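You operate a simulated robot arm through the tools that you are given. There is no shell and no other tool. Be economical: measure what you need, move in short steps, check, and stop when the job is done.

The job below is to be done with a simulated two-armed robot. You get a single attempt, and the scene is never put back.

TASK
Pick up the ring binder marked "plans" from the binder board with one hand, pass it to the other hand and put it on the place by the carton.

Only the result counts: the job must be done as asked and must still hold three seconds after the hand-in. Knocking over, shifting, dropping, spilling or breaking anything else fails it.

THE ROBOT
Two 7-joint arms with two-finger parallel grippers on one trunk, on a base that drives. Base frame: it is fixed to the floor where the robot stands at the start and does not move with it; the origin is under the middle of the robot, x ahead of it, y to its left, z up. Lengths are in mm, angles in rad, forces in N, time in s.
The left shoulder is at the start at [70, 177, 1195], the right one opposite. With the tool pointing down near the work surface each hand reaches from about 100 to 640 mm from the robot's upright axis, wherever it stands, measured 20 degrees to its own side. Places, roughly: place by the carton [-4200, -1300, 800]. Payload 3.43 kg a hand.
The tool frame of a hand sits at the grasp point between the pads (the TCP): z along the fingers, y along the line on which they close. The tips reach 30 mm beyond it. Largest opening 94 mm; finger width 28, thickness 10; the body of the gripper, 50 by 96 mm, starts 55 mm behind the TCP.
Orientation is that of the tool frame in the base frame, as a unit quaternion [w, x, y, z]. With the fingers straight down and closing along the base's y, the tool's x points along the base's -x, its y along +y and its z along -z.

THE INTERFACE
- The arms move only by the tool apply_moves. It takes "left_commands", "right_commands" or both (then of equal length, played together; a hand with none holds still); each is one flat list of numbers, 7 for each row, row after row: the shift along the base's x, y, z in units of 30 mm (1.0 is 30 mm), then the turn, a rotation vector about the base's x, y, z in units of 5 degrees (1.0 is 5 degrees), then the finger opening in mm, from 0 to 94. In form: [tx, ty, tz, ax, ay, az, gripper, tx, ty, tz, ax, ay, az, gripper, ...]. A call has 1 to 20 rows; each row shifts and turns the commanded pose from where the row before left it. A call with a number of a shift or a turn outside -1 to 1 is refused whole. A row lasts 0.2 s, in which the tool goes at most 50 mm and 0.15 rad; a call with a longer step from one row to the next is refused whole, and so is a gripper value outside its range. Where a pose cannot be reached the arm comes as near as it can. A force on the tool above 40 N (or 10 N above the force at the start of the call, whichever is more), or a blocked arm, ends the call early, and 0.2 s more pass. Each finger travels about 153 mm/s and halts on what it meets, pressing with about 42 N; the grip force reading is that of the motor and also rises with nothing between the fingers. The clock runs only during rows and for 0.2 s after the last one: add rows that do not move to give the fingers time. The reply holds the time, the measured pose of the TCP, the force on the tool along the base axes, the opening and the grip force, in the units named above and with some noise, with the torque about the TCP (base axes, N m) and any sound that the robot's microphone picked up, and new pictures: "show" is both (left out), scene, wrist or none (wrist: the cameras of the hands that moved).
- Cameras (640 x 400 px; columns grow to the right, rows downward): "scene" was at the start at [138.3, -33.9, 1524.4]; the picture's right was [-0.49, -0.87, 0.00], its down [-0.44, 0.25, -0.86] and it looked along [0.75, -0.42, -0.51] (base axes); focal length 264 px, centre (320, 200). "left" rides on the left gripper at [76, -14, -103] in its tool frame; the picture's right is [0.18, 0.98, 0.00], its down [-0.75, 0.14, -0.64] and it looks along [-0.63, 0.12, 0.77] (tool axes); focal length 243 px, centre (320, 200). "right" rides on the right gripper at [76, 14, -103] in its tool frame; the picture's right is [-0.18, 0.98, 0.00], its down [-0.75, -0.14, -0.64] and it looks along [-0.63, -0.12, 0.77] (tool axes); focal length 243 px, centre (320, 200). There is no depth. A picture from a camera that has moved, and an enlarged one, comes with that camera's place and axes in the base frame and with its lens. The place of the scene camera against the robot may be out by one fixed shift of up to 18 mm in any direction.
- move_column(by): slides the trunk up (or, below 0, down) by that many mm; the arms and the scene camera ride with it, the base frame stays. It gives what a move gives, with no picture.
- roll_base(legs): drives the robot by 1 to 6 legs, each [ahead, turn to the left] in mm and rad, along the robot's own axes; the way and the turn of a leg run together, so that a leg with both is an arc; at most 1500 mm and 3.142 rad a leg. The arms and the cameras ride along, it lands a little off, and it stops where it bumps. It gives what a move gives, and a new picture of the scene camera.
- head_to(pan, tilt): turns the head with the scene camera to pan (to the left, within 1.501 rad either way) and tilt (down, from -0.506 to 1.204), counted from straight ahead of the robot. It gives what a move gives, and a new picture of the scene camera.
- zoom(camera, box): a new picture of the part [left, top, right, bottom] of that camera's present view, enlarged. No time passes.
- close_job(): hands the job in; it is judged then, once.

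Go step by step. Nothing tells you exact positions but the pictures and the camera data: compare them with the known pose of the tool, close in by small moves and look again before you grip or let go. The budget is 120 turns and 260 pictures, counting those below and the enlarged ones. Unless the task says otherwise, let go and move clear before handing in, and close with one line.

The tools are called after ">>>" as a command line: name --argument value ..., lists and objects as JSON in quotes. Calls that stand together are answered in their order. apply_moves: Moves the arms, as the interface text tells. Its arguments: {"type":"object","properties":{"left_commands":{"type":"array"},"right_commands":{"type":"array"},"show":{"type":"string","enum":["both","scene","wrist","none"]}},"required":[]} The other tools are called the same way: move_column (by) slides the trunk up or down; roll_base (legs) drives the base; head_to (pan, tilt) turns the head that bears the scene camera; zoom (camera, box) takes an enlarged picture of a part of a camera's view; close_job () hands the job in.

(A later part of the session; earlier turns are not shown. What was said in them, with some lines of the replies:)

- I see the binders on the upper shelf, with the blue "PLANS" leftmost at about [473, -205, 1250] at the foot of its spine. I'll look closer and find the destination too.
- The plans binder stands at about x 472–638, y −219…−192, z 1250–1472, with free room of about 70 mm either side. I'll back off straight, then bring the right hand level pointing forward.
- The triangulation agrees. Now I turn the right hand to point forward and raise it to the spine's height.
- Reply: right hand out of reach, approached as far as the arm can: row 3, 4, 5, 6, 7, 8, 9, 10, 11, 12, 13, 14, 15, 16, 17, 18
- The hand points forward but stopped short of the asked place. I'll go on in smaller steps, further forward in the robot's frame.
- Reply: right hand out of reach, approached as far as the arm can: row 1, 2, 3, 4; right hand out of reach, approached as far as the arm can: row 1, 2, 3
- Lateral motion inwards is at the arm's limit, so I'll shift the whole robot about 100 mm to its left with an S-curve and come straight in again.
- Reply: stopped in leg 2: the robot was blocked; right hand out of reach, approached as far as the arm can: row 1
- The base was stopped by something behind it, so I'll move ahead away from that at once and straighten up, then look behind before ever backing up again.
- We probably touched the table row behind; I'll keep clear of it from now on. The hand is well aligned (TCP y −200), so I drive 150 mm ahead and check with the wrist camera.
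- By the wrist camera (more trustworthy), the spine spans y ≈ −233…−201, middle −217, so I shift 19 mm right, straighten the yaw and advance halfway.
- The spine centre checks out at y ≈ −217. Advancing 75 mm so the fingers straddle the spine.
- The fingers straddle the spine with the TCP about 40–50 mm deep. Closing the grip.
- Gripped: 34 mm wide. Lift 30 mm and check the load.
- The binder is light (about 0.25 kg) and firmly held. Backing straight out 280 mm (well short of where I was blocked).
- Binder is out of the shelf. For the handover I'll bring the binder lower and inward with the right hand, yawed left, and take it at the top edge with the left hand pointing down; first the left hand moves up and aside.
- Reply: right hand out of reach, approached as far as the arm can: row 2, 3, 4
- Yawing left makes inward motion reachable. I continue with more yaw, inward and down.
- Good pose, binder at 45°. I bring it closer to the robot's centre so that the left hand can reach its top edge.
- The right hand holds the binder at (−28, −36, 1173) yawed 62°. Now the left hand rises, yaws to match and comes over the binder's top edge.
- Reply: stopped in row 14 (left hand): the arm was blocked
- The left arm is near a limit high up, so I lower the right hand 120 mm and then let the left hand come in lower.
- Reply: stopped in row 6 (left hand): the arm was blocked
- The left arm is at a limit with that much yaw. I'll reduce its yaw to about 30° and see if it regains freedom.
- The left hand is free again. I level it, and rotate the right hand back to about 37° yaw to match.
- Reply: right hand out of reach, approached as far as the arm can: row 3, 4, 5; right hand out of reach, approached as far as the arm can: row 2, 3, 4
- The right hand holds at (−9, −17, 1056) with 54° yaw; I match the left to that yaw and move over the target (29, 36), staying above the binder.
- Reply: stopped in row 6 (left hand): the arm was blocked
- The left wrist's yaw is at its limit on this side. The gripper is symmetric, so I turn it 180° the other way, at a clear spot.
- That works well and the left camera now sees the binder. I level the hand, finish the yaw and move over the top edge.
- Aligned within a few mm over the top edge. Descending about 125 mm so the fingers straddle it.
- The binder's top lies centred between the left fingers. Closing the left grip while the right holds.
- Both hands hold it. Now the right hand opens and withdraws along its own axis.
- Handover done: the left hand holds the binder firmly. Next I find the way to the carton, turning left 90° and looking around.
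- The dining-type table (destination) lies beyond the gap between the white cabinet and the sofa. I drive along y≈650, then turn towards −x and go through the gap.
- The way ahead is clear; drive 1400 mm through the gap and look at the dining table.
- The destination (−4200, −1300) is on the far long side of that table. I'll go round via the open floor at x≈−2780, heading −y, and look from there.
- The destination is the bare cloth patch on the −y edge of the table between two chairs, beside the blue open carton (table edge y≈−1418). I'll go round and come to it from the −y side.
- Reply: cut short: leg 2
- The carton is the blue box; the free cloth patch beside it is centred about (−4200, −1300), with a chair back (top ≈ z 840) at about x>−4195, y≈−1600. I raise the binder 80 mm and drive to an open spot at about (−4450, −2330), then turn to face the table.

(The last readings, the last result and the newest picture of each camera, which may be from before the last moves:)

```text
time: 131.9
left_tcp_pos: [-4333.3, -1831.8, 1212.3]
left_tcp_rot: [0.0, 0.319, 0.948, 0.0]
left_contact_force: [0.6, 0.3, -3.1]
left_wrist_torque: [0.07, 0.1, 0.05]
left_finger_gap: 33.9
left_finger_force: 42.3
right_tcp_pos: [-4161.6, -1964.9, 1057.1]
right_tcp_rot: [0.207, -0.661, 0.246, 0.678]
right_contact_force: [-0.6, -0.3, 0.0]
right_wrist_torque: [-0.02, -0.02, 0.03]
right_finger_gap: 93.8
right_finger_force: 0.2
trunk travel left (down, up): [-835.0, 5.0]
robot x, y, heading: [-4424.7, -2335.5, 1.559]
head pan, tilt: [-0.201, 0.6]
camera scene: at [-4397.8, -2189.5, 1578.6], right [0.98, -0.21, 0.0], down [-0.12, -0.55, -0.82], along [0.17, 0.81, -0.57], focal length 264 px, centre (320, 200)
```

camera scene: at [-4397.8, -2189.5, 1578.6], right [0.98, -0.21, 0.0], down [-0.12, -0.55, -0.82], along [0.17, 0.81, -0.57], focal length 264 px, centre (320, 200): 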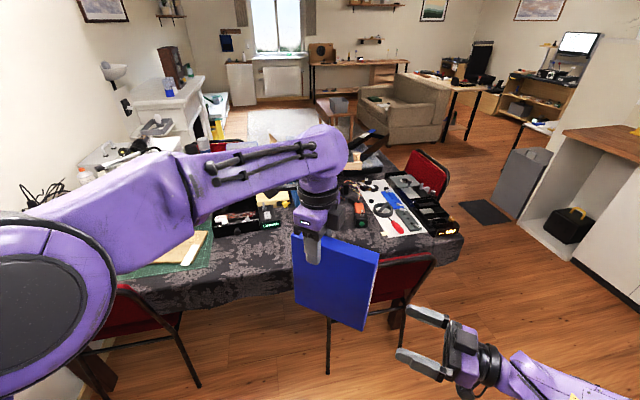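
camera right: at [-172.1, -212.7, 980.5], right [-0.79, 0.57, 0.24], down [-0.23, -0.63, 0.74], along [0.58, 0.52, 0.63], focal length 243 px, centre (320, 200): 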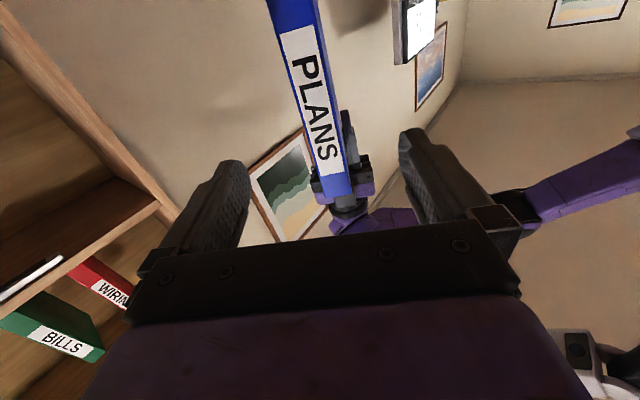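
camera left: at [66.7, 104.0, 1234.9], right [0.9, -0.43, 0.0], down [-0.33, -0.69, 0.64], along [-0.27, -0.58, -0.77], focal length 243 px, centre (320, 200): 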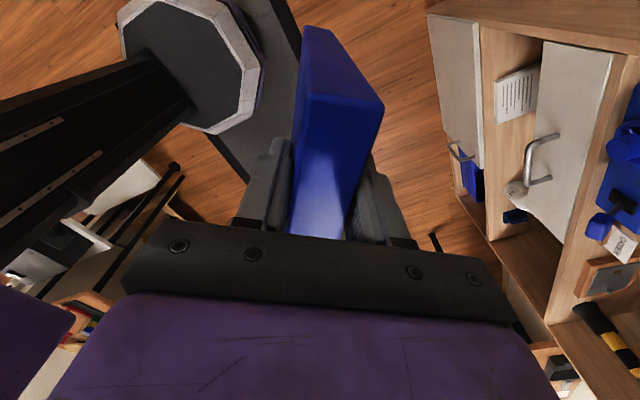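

The path to the table between the two chairs is clear. First I yaw the binder 59° so that it will end up parallel with the table edge.

>>> apply_moves --left_commands '[0, 0, 0, 0, 0, 0.98, 0, 0, 0, 0, 0, 0, 0.98, 0, 0, 0, 0, 0, 0, 0.98, 0, 0, 0, 0, 0, 0, 0.98, 0, 0, 0, 0, 0, 0, 0.98, 0, 0, 0, 0, 0, 0, 0.98, 0, 0, 0, 0, 0, 0, 0.98, 0, 0, 0, 0, 0, 0, 0.98, 0, 0, 0, 0, 0, 0, 0.98, 0, 0, 0, 0, 0, 0, 0.98, 0, 0, 0, 0, 0, 0, 0.98, 0, 0, 0, 0, 0, 0, 0.98, 0, 0, 0, 0, 0, 0, 0, 0]' --show "none"

>>> roll_base --legs '[[250, 0], [240, -0.39]]'

>>> head_to --pan 0.0 --tilt 0.75

```text
time: 134.9
left_tcp_pos: [-4351.3, -1816.4, 1231.9]
left_tcp_rot: [0.028, -0.21, 0.977, -0.006]
left_contact_force: [-0.8, -0.7, -3.6]
left_wrist_torque: [-0.01, 0.13, 0.01]
left_finger_gap: 34.2
left_finger_force: 41.9
right_tcp_pos: [-4162.0, -1963.5, 1057.5]
right_tcp_rot: [0.207, -0.66, 0.247, 0.678]
right_contact_force: [-0.1, 0.2, -0.2]
right_wrist_torque: [0.01, 0.0, 0.02]
right_finger_gap: 93.8
right_finger_force: 0.1
trunk travel left (down, up): [-835.0, 5.0]
robot x, y, heading: [-4427.4, -2339.6, 1.563]
head pan, tilt: [-0.201, 0.6]
stopped in row 13 (left hand): the arm was blocked; the commanded pose is now the measured one
```

```text
time: 138.1
left_tcp_pos: [-4122.8, -1403.1, 1233.6]
left_tcp_rot: [0.028, -0.026, 0.999, -0.011]
left_contact_force: [-0.2, -0.1, -2.7]
left_wrist_torque: [-0.05, 0.13, 0.0]
left_finger_gap: 34.0
left_finger_force: 42.4
right_tcp_pos: [-3998.2, -1608.6, 1057.2]
right_tcp_rot: [0.329, -0.604, 0.363, 0.629]
right_contact_force: [-0.4, -0.3, 0.1]
right_wrist_torque: [-0.01, 0.0, -0.02]
right_finger_gap: 94.1
right_finger_force: 0.0
trunk travel left (down, up): [-835.0, 5.0]
robot x, y, heading: [-4379.8, -1858.4, 1.192]
head pan, tilt: [-0.201, 0.6]
camera scene: at [-4305.1, -1729.4, 1578.7], right [0.84, -0.55, 0.0], down [-0.31, -0.47, -0.83], along [0.45, 0.69, -0.56], focal length 264 px, centre (320, 200)
```

scene: 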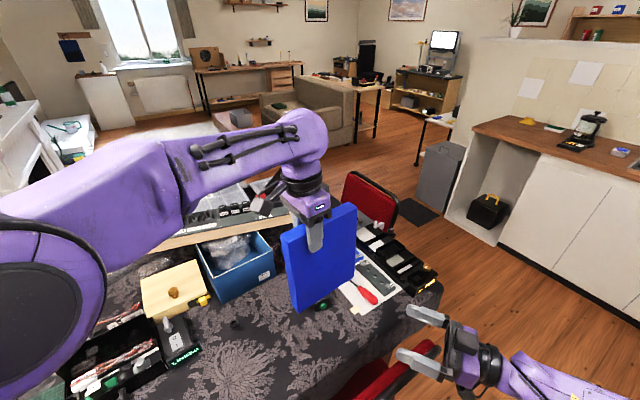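

```text
time: 138.8
left_tcp_pos: [-4121.1, -1400.3, 1232.1]
left_tcp_rot: [0.027, -0.028, 0.999, -0.011]
left_contact_force: [0.0, 0.4, -2.9]
left_wrist_torque: [0.0, 0.14, 0.01]
left_finger_gap: 34.1
left_finger_force: 41.4
right_tcp_pos: [-3997.8, -1608.7, 1055.4]
right_tcp_rot: [0.328, -0.604, 0.364, 0.628]
right_contact_force: [0.2, 0.5, 0.2]
right_wrist_torque: [-0.01, 0.01, 0.0]
right_finger_gap: 94.1
right_finger_force: 0.0
trunk travel left (down, up): [-835.0, 5.0]
robot x, y, heading: [-4383.0, -1859.7, 1.19]
head pan, tilt: [0.0, 0.75]
camera scene: at [-4320.7, -1724.6, 1565.6], right [0.93, -0.37, 0.0], down [-0.25, -0.63, -0.73], along [0.27, 0.68, -0.68], focal length 264 px, centre (320, 200)
```

scene: 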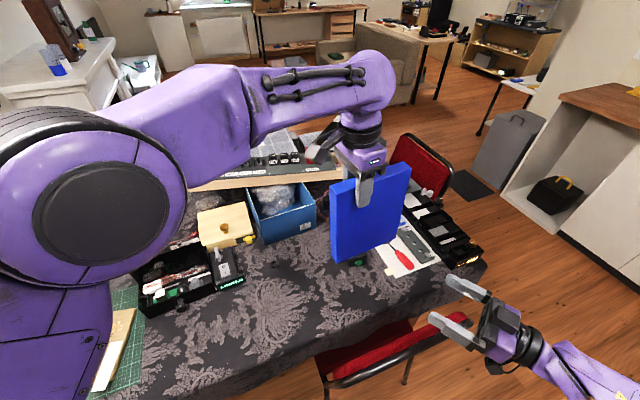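

Base is at (−4383, −1860) facing 68°; the binder is parallel to the edge. I level the hand and move the binder over the spot (TCP target about (−4225, −1305)), still high.

>>> apply_moves --left_commands '[-0.58, 0.5, 0, 0.12, 0.32, 0, 0, -0.58, 0.5, 0, 0.12, 0.31, 0, 0, -0.58, 0.5, 0, 0, 0, 0, 0, -0.58, 0.5, -0.3, 0, 0, 0, 0, -0.58, 0.5, -0.3, 0, 0, 0, 0, -0.58, 0.5, -0.3, 0, 0, 0, 0, 0, 0, 0, 0, 0, 0, 0]' --show "both"

```text
time: 140.4
left_tcp_pos: [-4226.7, -1313.3, 1204.6]
left_tcp_rot: [0.0, -0.028, 1.0, 0.001]
left_contact_force: [0.5, 0.4, -3.1]
left_wrist_torque: [-0.01, 0.11, 0.0]
left_finger_gap: 34.0
left_finger_force: 41.6
right_tcp_pos: [-3999.1, -1608.2, 1058.2]
right_tcp_rot: [0.329, -0.603, 0.365, 0.628]
right_contact_force: [0.5, -0.2, 0.5]
right_wrist_torque: [0.06, 0.03, -0.02]
right_finger_gap: 94.2
right_finger_force: 0.1
trunk travel left (down, up): [-835.0, 5.0]
robot x, y, heading: [-4382.8, -1857.1, 1.193]
head pan, tilt: [0.0, 0.75]
camera scene: at [-4321.3, -1725.4, 1565.7], right [0.93, -0.37, 0.0], down [-0.25, -0.63, -0.73], along [0.27, 0.68, -0.68], focal length 264 px, centre (320, 200)
camera left: at [-4300.9, -1332.5, 1306.4], right [-0.24, 0.97, 0.0], down [0.75, 0.18, 0.64], along [0.62, 0.15, -0.77], focal length 243 px, centre (320, 200)
```

scene: 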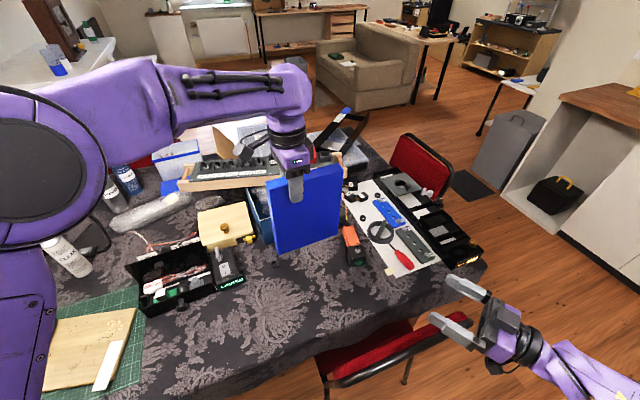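
left: 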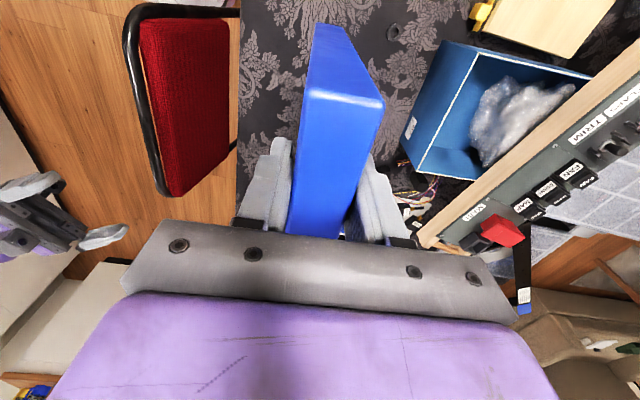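

The binder is centred over the spot, roughly (−4201, −1313), bottom at about z 1013, clear of ring, carton and orange tool. Lowering 165 mm with a slight lean correction.

>>> apply_moves --left_commands '[0, 0.15, -0.5, -0.3, 0, 0, 0, 0, 0.15, -0.5, 0, 0, 0, 0, 0, 0, -0.5, 0, 0, 0, 0, 0, 0, -0.5, 0, 0, 0, 0, 0, 0, -0.5, 0, 0, 0, 0, 0, 0, -0.5, 0, 0, 0, 0, 0, 0, -0.5, 0, 0, 0, 0, 0, 0, -0.5, 0, 0, 0, 0, 0, 0, -0.5, 0, 0, 0, 0, 0, 0, -0.5, 0, 0, 0, 0, 0, 0, -0.5, 0, 0, 0, 0, 0, 0, 0, 0, 0, 0, 0]' --show "both"

```text
time: 143.1
left_tcp_pos: [-4225.1, -1303.9, 1040.6]
left_tcp_rot: [0.0, -0.027, 1.0, -0.013]
left_contact_force: [0.2, 1.1, -3.4]
left_wrist_torque: [0.01, 0.08, -0.02]
left_finger_gap: 34.1
left_finger_force: 41.9
right_tcp_pos: [-3998.7, -1609.0, 1056.4]
right_tcp_rot: [0.329, -0.603, 0.365, 0.628]
right_contact_force: [-0.2, -0.3, -0.3]
right_wrist_torque: [-0.01, 0.01, 0.01]
right_finger_gap: 94.1
right_finger_force: 0.1
trunk travel left (down, up): [-835.0, 5.0]
robot x, y, heading: [-4380.6, -1859.4, 1.191]
head pan, tilt: [0.0, 0.75]
camera scene: at [-4321.7, -1725.3, 1565.7], right [0.93, -0.37, 0.0], down [-0.25, -0.63, -0.73], along [0.27, 0.68, -0.68], focal length 264 px, centre (320, 200)
camera left: at [-4299.0, -1319.7, 1143.4], right [-0.24, 0.97, -0.02], down [0.74, 0.2, 0.64], along [0.62, 0.13, -0.77], focal length 243 px, centre (320, 200)
```

scene: 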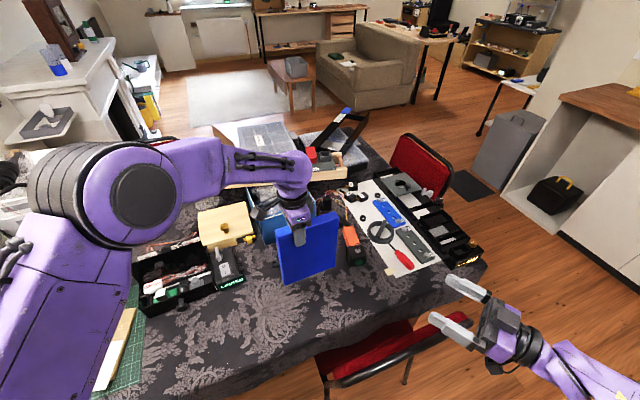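
left: 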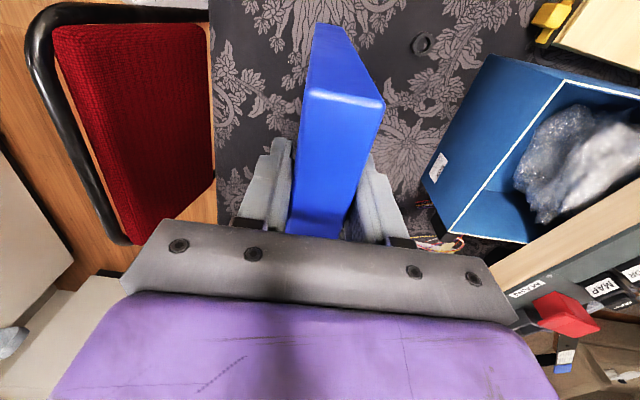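

>>> apply_moves --left_commands '[0, 0, -0.3, 0, 0, 0, 0, 0, 0, -0.3, 0, 0, 0, 0, 0, 0, -0.3, 0, 0, 0, 0, 0, 0, -0.2, 0, 0, 0, 0, 0, 0, 0, 0, 0, 0, 0]' --show "scene"

>>> zoom --camera "scene" --box '[220, 160, 420, 310]'

```text
time: 144.2
left_tcp_pos: [-4224.9, -1304.6, 1007.9]
left_tcp_rot: [0.0, -0.026, 1.0, -0.012]
left_contact_force: [0.0, -1.0, -3.4]
left_wrist_torque: [0.01, 0.08, -0.01]
left_finger_gap: 34.1
left_finger_force: 41.9
right_tcp_pos: [-3997.7, -1609.3, 1055.7]
right_tcp_rot: [0.328, -0.604, 0.364, 0.629]
right_contact_force: [0.1, 1.1, -0.3]
right_wrist_torque: [0.01, -0.01, -0.01]
right_finger_gap: 94.1
right_finger_force: 0.1
trunk travel left (down, up): [-835.0, 5.0]
robot x, y, heading: [-4378.2, -1857.1, 1.194]
head pan, tilt: [0.0, 0.75]
camera scene: at [-4321.7, -1725.3, 1565.7], right [0.93, -0.37, 0.0], down [-0.25, -0.63, -0.73], along [0.27, 0.68, -0.68], focal length 264 px, centre (320, 200)
```

scene: 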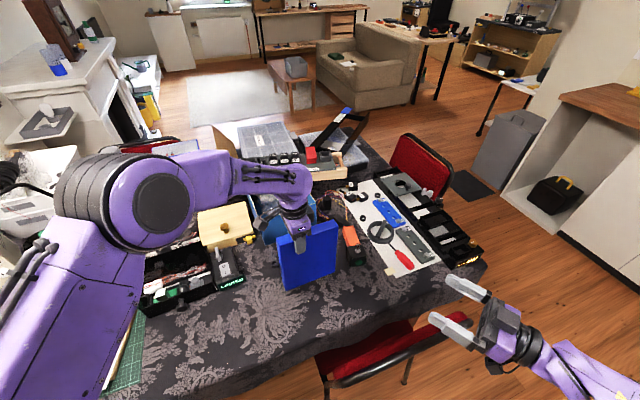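

```text
2.67 times, centred on (320, 235) of scene
camera zoom: at [-4321.7, -1725.3, 1565.7], right [0.93, -0.37, 0.0], down [-0.25, -0.63, -0.73], along [0.27, 0.68, -0.68], focal length 705 px, centre (320, 107)
```

zoom: 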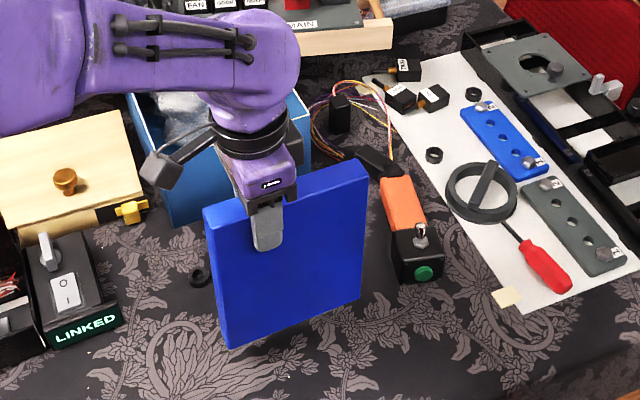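

>>> apply_moves --left_commands '[0, 0, -0.15, 0, 0, 0, 0, 0, 0, -0.15, 0, 0, 0, 0, 0, 0, -0.15, 0, 0, 0, 0, 0, 0, 0, 0, 0, 0, 0]' --show "none"

```text
time: 145.2
left_tcp_pos: [-4225.7, -1303.4, 994.7]
left_tcp_rot: [-0.001, -0.027, 1.0, -0.013]
left_contact_force: [0.3, 0.2, -2.7]
left_wrist_torque: [0.01, 0.11, -0.01]
left_finger_gap: 34.1
left_finger_force: 42.1
right_tcp_pos: [-3997.7, -1608.6, 1056.4]
right_tcp_rot: [0.328, -0.604, 0.364, 0.629]
right_contact_force: [0.0, 0.0, -0.2]
right_wrist_torque: [-0.03, -0.02, 0.01]
right_finger_gap: 94.1
right_finger_force: 0.0
trunk travel left (down, up): [-835.0, 5.0]
robot x, y, heading: [-4383.7, -1862.3, 1.192]
head pan, tilt: [0.0, 0.75]
```

>>> apply_moves --left_commands '[0, 0, -0.1, 0, 0, 0, 0, 0, 0, -0.1, 0, 0, 0, 0, 0, 0, -0.1, 0, 0, 0, 0, 0, 0, 0, 0, 0, 0, 0]' --show "scene"

>>> zoom --camera "scene" --box '[250, 200, 370, 300]'

```text
time: 146.2
left_tcp_pos: [-4224.7, -1303.6, 984.0]
left_tcp_rot: [0.0, -0.027, 1.0, -0.012]
left_contact_force: [0.1, 0.1, -3.6]
left_wrist_torque: [0.01, 0.14, 0.0]
left_finger_gap: 34.0
left_finger_force: 42.5
right_tcp_pos: [-3999.1, -1607.8, 1056.8]
right_tcp_rot: [0.328, -0.604, 0.363, 0.629]
right_contact_force: [0.2, 0.0, 0.3]
right_wrist_torque: [0.02, 0.01, -0.01]
right_finger_gap: 93.6
right_finger_force: 0.0
trunk travel left (down, up): [-835.0, 5.0]
robot x, y, heading: [-4376.4, -1857.8, 1.19]
head pan, tilt: [0.0, 0.75]
camera scene: at [-4321.7, -1725.1, 1565.7], right [0.93, -0.37, 0.0], down [-0.25, -0.63, -0.73], along [0.27, 0.68, -0.68], focal length 264 px, centre (320, 200)
```

scene: 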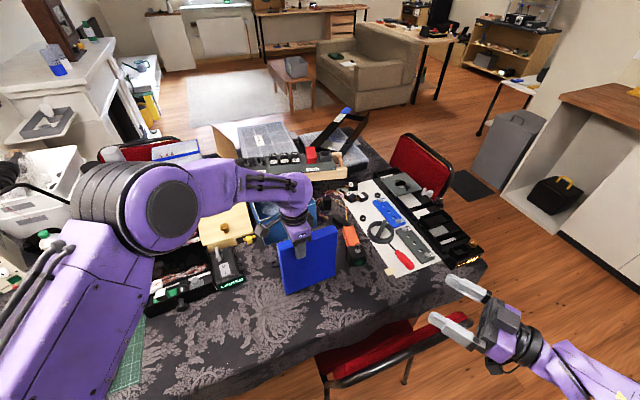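

```text
4.00 times, centred on (310, 250) of scene
camera zoom: at [-4321.7, -1725.1, 1565.7], right [0.93, -0.37, 0.0], down [-0.25, -0.63, -0.73], along [0.27, 0.68, -0.68], focal length 1057 px, centre (360, 0)
```

zoom: 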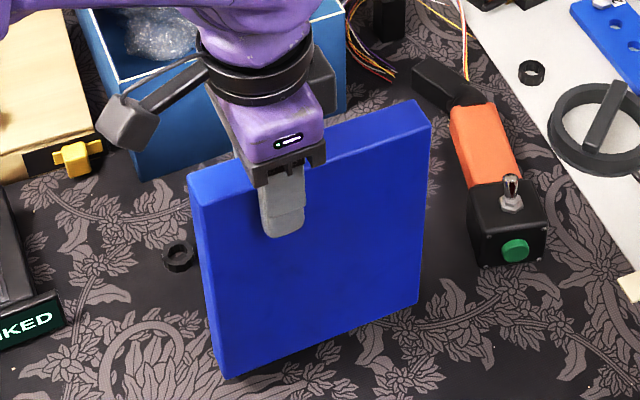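

>>> apply_moves --left_commands '[0, 0, -0.1, 0, 0, 0, 0, 0, 0, -0.1, 0, 0, 0, 0, 0, 0, 0, 0, 0, 0, 0]' --show "none"

>>> apply_moves --left_commands '[0, 0, -0.1, 0, 0, 0, 0, 0, 0, -0.1, 0, 0, 0, 0, 0, 0, 0, 0, 0, 0, 0]' --show "none"

```text
time: 147.1
left_tcp_pos: [-4225.1, -1304.6, 978.8]
left_tcp_rot: [-0.001, -0.027, 1.0, -0.012]
left_contact_force: [-0.1, -0.1, -2.4]
left_wrist_torque: [0.0, 0.13, -0.02]
left_finger_gap: 33.9
left_finger_force: 42.3
right_tcp_pos: [-3998.6, -1607.1, 1055.9]
right_tcp_rot: [0.328, -0.605, 0.363, 0.629]
right_contact_force: [-0.2, -0.9, 0.4]
right_wrist_torque: [0.01, -0.03, 0.03]
right_finger_gap: 93.8
right_finger_force: 0.2
trunk travel left (down, up): [-835.0, 5.0]
robot x, y, heading: [-4381.7, -1860.9, 1.196]
head pan, tilt: [0.0, 0.75]
```

```text
time: 147.8
left_tcp_pos: [-4225.9, -1303.7, 973.3]
left_tcp_rot: [0.0, -0.027, 1.0, -0.012]
left_contact_force: [-0.3, 0.0, -3.4]
left_wrist_torque: [-0.01, 0.11, -0.01]
left_finger_gap: 34.1
left_finger_force: 42.2
right_tcp_pos: [-3997.9, -1610.4, 1055.3]
right_tcp_rot: [0.328, -0.604, 0.363, 0.628]
right_contact_force: [-0.7, 0.4, -0.1]
right_wrist_torque: [0.02, -0.01, 0.02]
right_finger_gap: 94.0
right_finger_force: 0.1
trunk travel left (down, up): [-835.0, 5.0]
robot x, y, heading: [-4377.6, -1861.3, 1.191]
head pan, tilt: [0.0, 0.75]
```

>>> zoom --camera "left" --box '[200, 0, 460, 160]'

>>> apply_moves --left_commands '[0, 0, -0.1, 0, 0, 0, 0, 0, 0, -0.1, 0, 0, 0, 0, 0, 0, 0, 0, 0, 0, 0]' --show "none"

>>> apply_moves --left_commands '[0, 0, -0.1, 0, 0, 0, 0, 0, 0, -0.1, 0, 0, 0, 0, 0, 0, 0, 0, 0, 0, 0]' --show "none"

```text
2.46 times, centred on (330, 80) of left
camera zoom: at [-4299.7, -1319.9, 1075.9], right [-0.24, 0.97, -0.02], down [0.74, 0.2, 0.64], along [0.62, 0.13, -0.77], focal length 597 px, centre (295, 495)
```

zoom: 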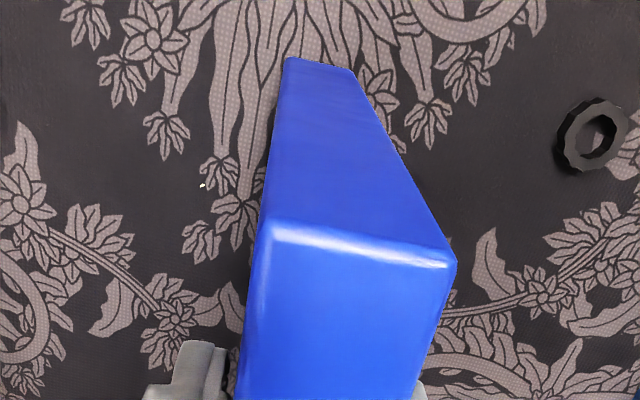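

```text
time: 148.7
left_tcp_pos: [-4225.7, -1302.9, 966.9]
left_tcp_rot: [0.001, -0.027, 1.0, -0.012]
left_contact_force: [0.5, -0.6, -3.4]
left_wrist_torque: [-0.02, 0.1, 0.0]
left_finger_gap: 34.2
left_finger_force: 42.1
right_tcp_pos: [-3998.2, -1609.3, 1055.4]
right_tcp_rot: [0.328, -0.604, 0.364, 0.628]
right_contact_force: [-1.0, -1.2, 0.4]
right_wrist_torque: [-0.01, 0.04, 0.01]
right_finger_gap: 94.1
right_finger_force: 0.1
trunk travel left (down, up): [-835.0, 5.0]
robot x, y, heading: [-4379.4, -1857.8, 1.192]
head pan, tilt: [0.0, 0.75]
```

```text
time: 149.4
left_tcp_pos: [-4225.0, -1303.9, 961.1]
left_tcp_rot: [0.0, -0.028, 1.0, -0.012]
left_contact_force: [0.7, 0.1, -3.7]
left_wrist_torque: [-0.01, 0.09, 0.01]
left_finger_gap: 34.4
left_finger_force: 42.3
right_tcp_pos: [-3998.3, -1608.9, 1056.1]
right_tcp_rot: [0.328, -0.604, 0.364, 0.628]
right_contact_force: [-0.2, 0.0, 0.1]
right_wrist_torque: [0.0, -0.04, 0.0]
right_finger_gap: 94.1
right_finger_force: 0.2
trunk travel left (down, up): [-835.0, 5.0]
robot x, y, heading: [-4381.3, -1857.2, 1.196]
head pan, tilt: [0.0, 0.75]
```

>>> apply_moves --left_commands '[0, 0, -0.1, 0, 0, 0, 0, 0, 0, -0.1, 0, 0, 0, 0, 0, 0, 0, 0, 0, 0, 0]' --show "none"

>>> apply_moves --left_commands '[0, 0, -0.1, 0, 0, 0, 0, 0, 0, -0.1, 0, 0, 0, 0, 0, 0, 0, 0, 0, 0, 0]' --show "scene"

>>> zoom --camera "scene" --box '[250, 200, 370, 300]'

```text
time: 150.2
left_tcp_pos: [-4225.4, -1303.7, 957.1]
left_tcp_rot: [0.001, -0.027, 1.0, -0.012]
left_contact_force: [-1.7, -0.1, 9.3]
left_wrist_torque: [0.16, -0.75, 0.05]
left_finger_gap: 34.0
left_finger_force: 42.2
right_tcp_pos: [-4000.2, -1610.5, 1057.9]
right_tcp_rot: [0.329, -0.604, 0.363, 0.628]
right_contact_force: [-0.1, -0.7, -0.1]
right_wrist_torque: [0.01, 0.01, -0.01]
right_finger_gap: 94.0
right_finger_force: 0.1
trunk travel left (down, up): [-835.0, 5.0]
robot x, y, heading: [-4380.9, -1859.6, 1.191]
head pan, tilt: [0.0, 0.75]
```

```text
time: 151.1
left_tcp_pos: [-4228.8, -1302.2, 954.3]
left_tcp_rot: [0.0, -0.027, 1.0, -0.009]
left_contact_force: [-10.7, -4.8, 25.0]
left_wrist_torque: [-0.64, -0.33, -0.42]
left_finger_gap: 34.3
left_finger_force: 41.7
right_tcp_pos: [-4000.1, -1610.7, 1057.0]
right_tcp_rot: [0.329, -0.605, 0.362, 0.629]
right_contact_force: [0.1, 0.7, -0.1]
right_wrist_torque: [0.01, 0.01, 0.05]
right_finger_gap: 94.3
right_finger_force: 0.0
trunk travel left (down, up): [-835.0, 5.0]
robot x, y, heading: [-4380.6, -1861.7, 1.192]
head pan, tilt: [0.0, 0.75]
stopped in row 3 (left hand): the force on the tool passed its limit (the readings are from after the stop); the commanded pose is now the measured one
camera scene: at [-4325.4, -1729.5, 1566.1], right [0.93, -0.37, 0.0], down [-0.25, -0.63, -0.73], along [0.27, 0.68, -0.68], focal length 264 px, centre (320, 200)
```

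scene: 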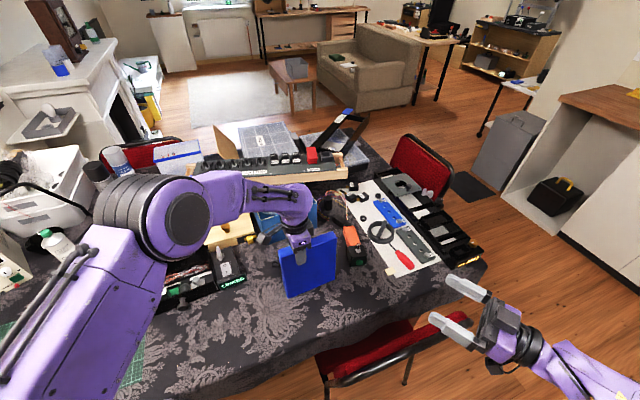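

```text
4.00 times, centred on (310, 250) of scene
camera zoom: at [-4325.4, -1729.5, 1566.1], right [0.93, -0.37, 0.0], down [-0.25, -0.63, -0.73], along [0.27, 0.68, -0.68], focal length 1057 px, centre (360, 0)
```

zoom: 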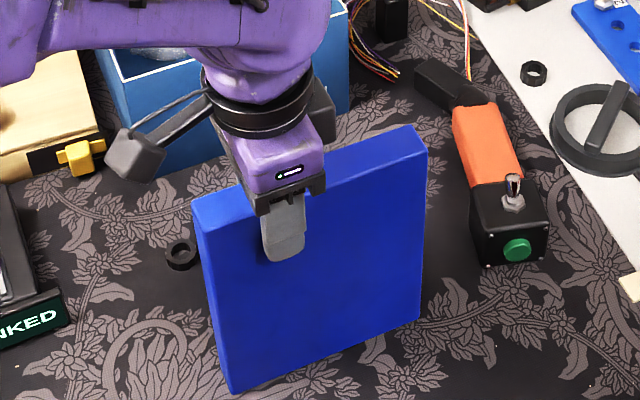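

The binder is on the table. I relieve the pressure by 3–4 mm and check.

>>> apply_moves --left_commands '[0, 0, 0.05, 0, 0, 0, 0, 0, 0, 0.05, 0, 0, 0, 0, 0, 0, 0, 0, 0, 0, 0]' --show "wrist"

```text
time: 151.9
left_tcp_pos: [-4228.6, -1303.7, 954.6]
left_tcp_rot: [0.0, -0.028, 1.0, -0.01]
left_contact_force: [-6.7, 0.2, 11.1]
left_wrist_torque: [0.23, -0.12, 0.11]
left_finger_gap: 34.0
left_finger_force: 42.0
right_tcp_pos: [-3999.8, -1609.6, 1057.3]
right_tcp_rot: [0.328, -0.604, 0.363, 0.629]
right_contact_force: [1.0, 0.0, -0.1]
right_wrist_torque: [0.01, 0.01, 0.0]
right_finger_gap: 94.1
right_finger_force: 0.0
trunk travel left (down, up): [-835.0, 5.0]
robot x, y, heading: [-4377.2, -1860.6, 1.19]
head pan, tilt: [0.0, 0.75]
camera left: at [-4301.8, -1320.3, 1057.0], right [-0.24, 0.97, -0.02], down [0.74, 0.19, 0.64], along [0.62, 0.14, -0.77], focal length 243 px, centre (320, 200)
```

left: 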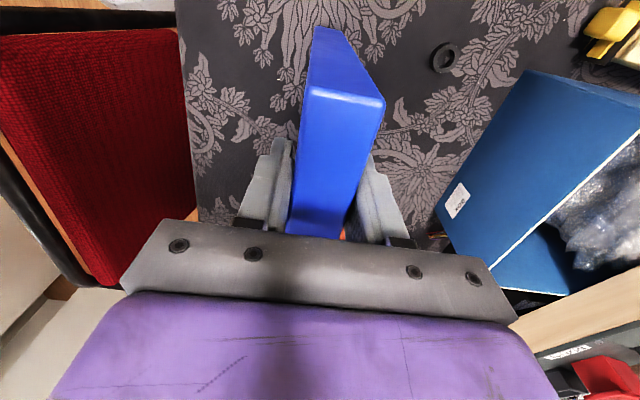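

Flat contact with little torque. Relieve slightly and open the fingers gently.

>>> apply_moves --left_commands '[0, 0, 0.05, 0, 0, 0, 0, 0, 0, 0, 0, 0, 0, 0, 0, 0, 0, 0, 0, 0, 36, 0, 0, 0, 0, 0, 0, 40, 0, 0, 0, 0, 0, 0, 48, 0, 0, 0, 0, 0, 0, 56, 0, 0, 0, 0, 0, 0, 56, 0, 0, 0, 0, 0, 0, 56]' --show "both"

>>> zoom --camera "scene" --box '[250, 200, 370, 300]'

```text
time: 153.7
left_tcp_pos: [-4227.1, -1302.4, 954.9]
left_tcp_rot: [-0.001, -0.027, 1.0, -0.011]
left_contact_force: [-0.3, 0.0, 0.0]
left_wrist_torque: [-0.03, -0.01, 0.0]
left_finger_gap: 56.3
left_finger_force: 0.1
right_tcp_pos: [-3998.5, -1609.6, 1056.1]
right_tcp_rot: [0.328, -0.604, 0.363, 0.629]
right_contact_force: [-0.8, -0.1, -0.3]
right_wrist_torque: [-0.03, 0.01, 0.02]
right_finger_gap: 93.9
right_finger_force: 0.0
trunk travel left (down, up): [-835.0, 5.0]
robot x, y, heading: [-4379.2, -1861.2, 1.191]
head pan, tilt: [0.0, 0.75]
camera scene: at [-4322.0, -1725.6, 1565.7], right [0.93, -0.37, 0.0], down [-0.25, -0.63, -0.73], along [0.27, 0.68, -0.68], focal length 264 px, centre (320, 200)
camera left: at [-4300.3, -1319.1, 1057.6], right [-0.24, 0.97, -0.02], down [0.74, 0.19, 0.64], along [0.62, 0.14, -0.77], focal length 243 px, centre (320, 200)
```

scene: 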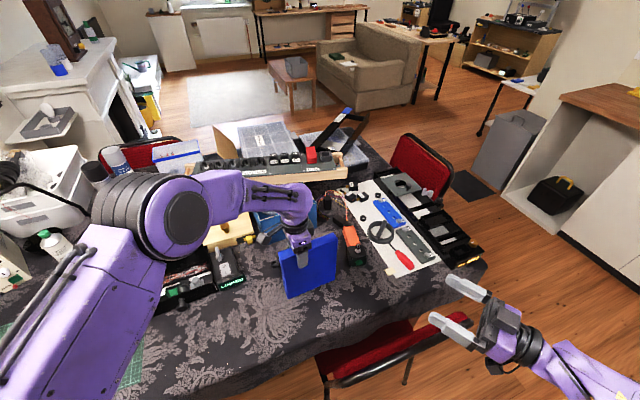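
left: 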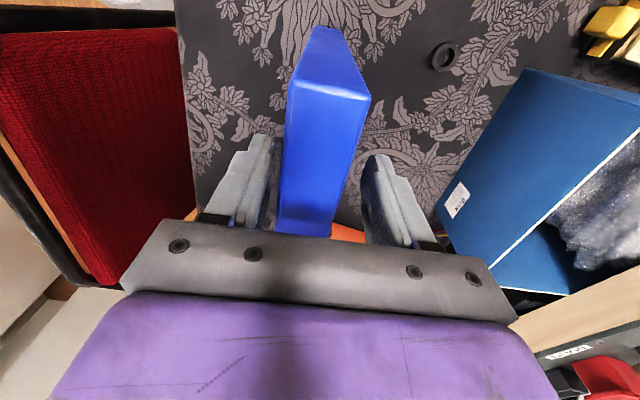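

```text
4.00 times, centred on (310, 250) of scene
camera zoom: at [-4322.0, -1725.6, 1565.7], right [0.93, -0.37, 0.0], down [-0.25, -0.63, -0.73], along [0.27, 0.68, -0.68], focal length 1057 px, centre (360, 0)
```

zoom: 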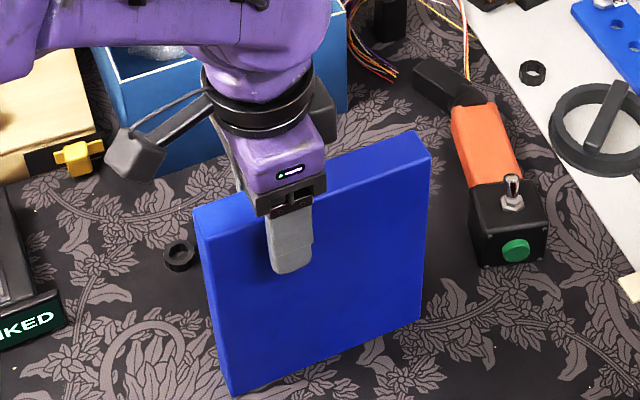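

The binder stands upright by itself. Raising the left hand straight up to clear it.

>>> apply_moves --left_commands '[0, 0, 0.2, 0, 0, 0, 66, 0, 0, 0.4, 0, 0, 0, 66, 0, 0, 0.5, 0, 0, 0, 66, 0, 0, 0.5, 0, 0, 0, 66, 0, 0, 0.5, 0, 0, 0, 66, 0, 0, 0.5, 0, 0, 0, 66, 0, 0, 0.5, 0, 0, 0, 66, 0, 0, 0.5, 0, 0, 0, 66, 0, 0, 0.5, 0, 0, 0, 66, 0, 0, 0.5, 0, 0, 0, 66, 0, 0, 0.5, 0, 0, 0, 66, 0, 0, 0, 0, 0, 0, 66]' --show "both"

>>> zoom --camera "scene" --box '[220, 160, 420, 310]'

```text
time: 156.3
left_tcp_pos: [-4226.5, -1301.6, 1108.6]
left_tcp_rot: [-0.001, -0.027, 1.0, -0.011]
left_contact_force: [0.0, 0.4, 0.4]
left_wrist_torque: [-0.01, 0.02, -0.01]
left_finger_gap: 66.2
left_finger_force: 0.1
right_tcp_pos: [-3998.8, -1609.6, 1057.8]
right_tcp_rot: [0.329, -0.603, 0.365, 0.628]
right_contact_force: [-0.1, 1.0, 0.3]
right_wrist_torque: [-0.02, 0.0, 0.01]
right_finger_gap: 94.2
right_finger_force: 0.1
trunk travel left (down, up): [-835.0, 5.0]
robot x, y, heading: [-4382.7, -1860.2, 1.192]
head pan, tilt: [0.0, 0.75]
camera scene: at [-4322.0, -1725.5, 1565.7], right [0.93, -0.37, 0.0], down [-0.25, -0.63, -0.73], along [0.27, 0.68, -0.68], focal length 264 px, centre (320, 200)
camera left: at [-4299.9, -1317.6, 1210.8], right [-0.24, 0.97, -0.02], down [0.74, 0.2, 0.64], along [0.62, 0.14, -0.77], focal length 243 px, centre (320, 200)
```

scene: 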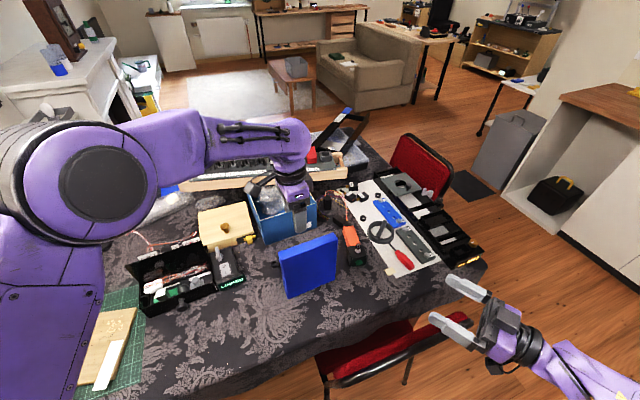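
left: 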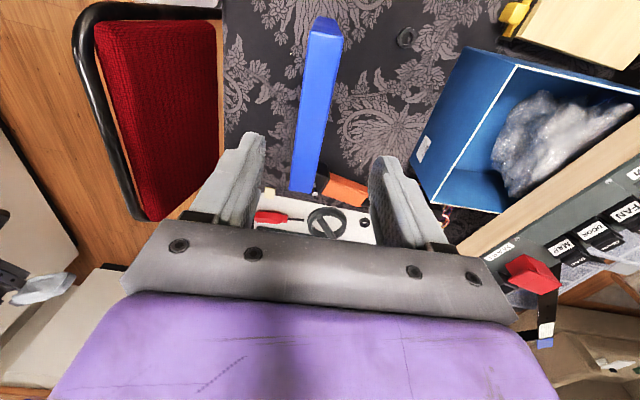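

```text
2.67 times, centred on (320, 235) of scene
camera zoom: at [-4322.0, -1725.5, 1565.7], right [0.93, -0.37, 0.0], down [-0.25, -0.63, -0.73], along [0.27, 0.68, -0.68], focal length 705 px, centre (320, 107)
```

zoom: 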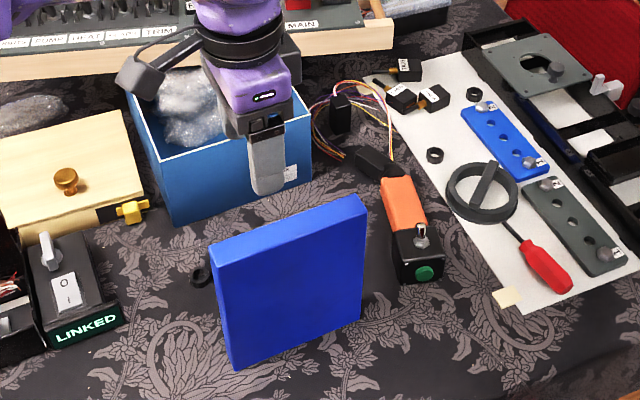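

The binder stands upright on the clear patch by the blue carton, at about (−4201, −1302), and the hand is well clear of it. Handing in.

>>> close_job

```text
The job is handed in.
```

I took the "plans" binder from the board with the right hand, passed it to the left hand, and stood it upright by the blue box I took to be the carton, at about (−4201, −1302); it was still standing when I let go. While backing up early on, the base was stopped by something behind it, probably the white cabinet. I saw nothing displaced but did not check there up close.
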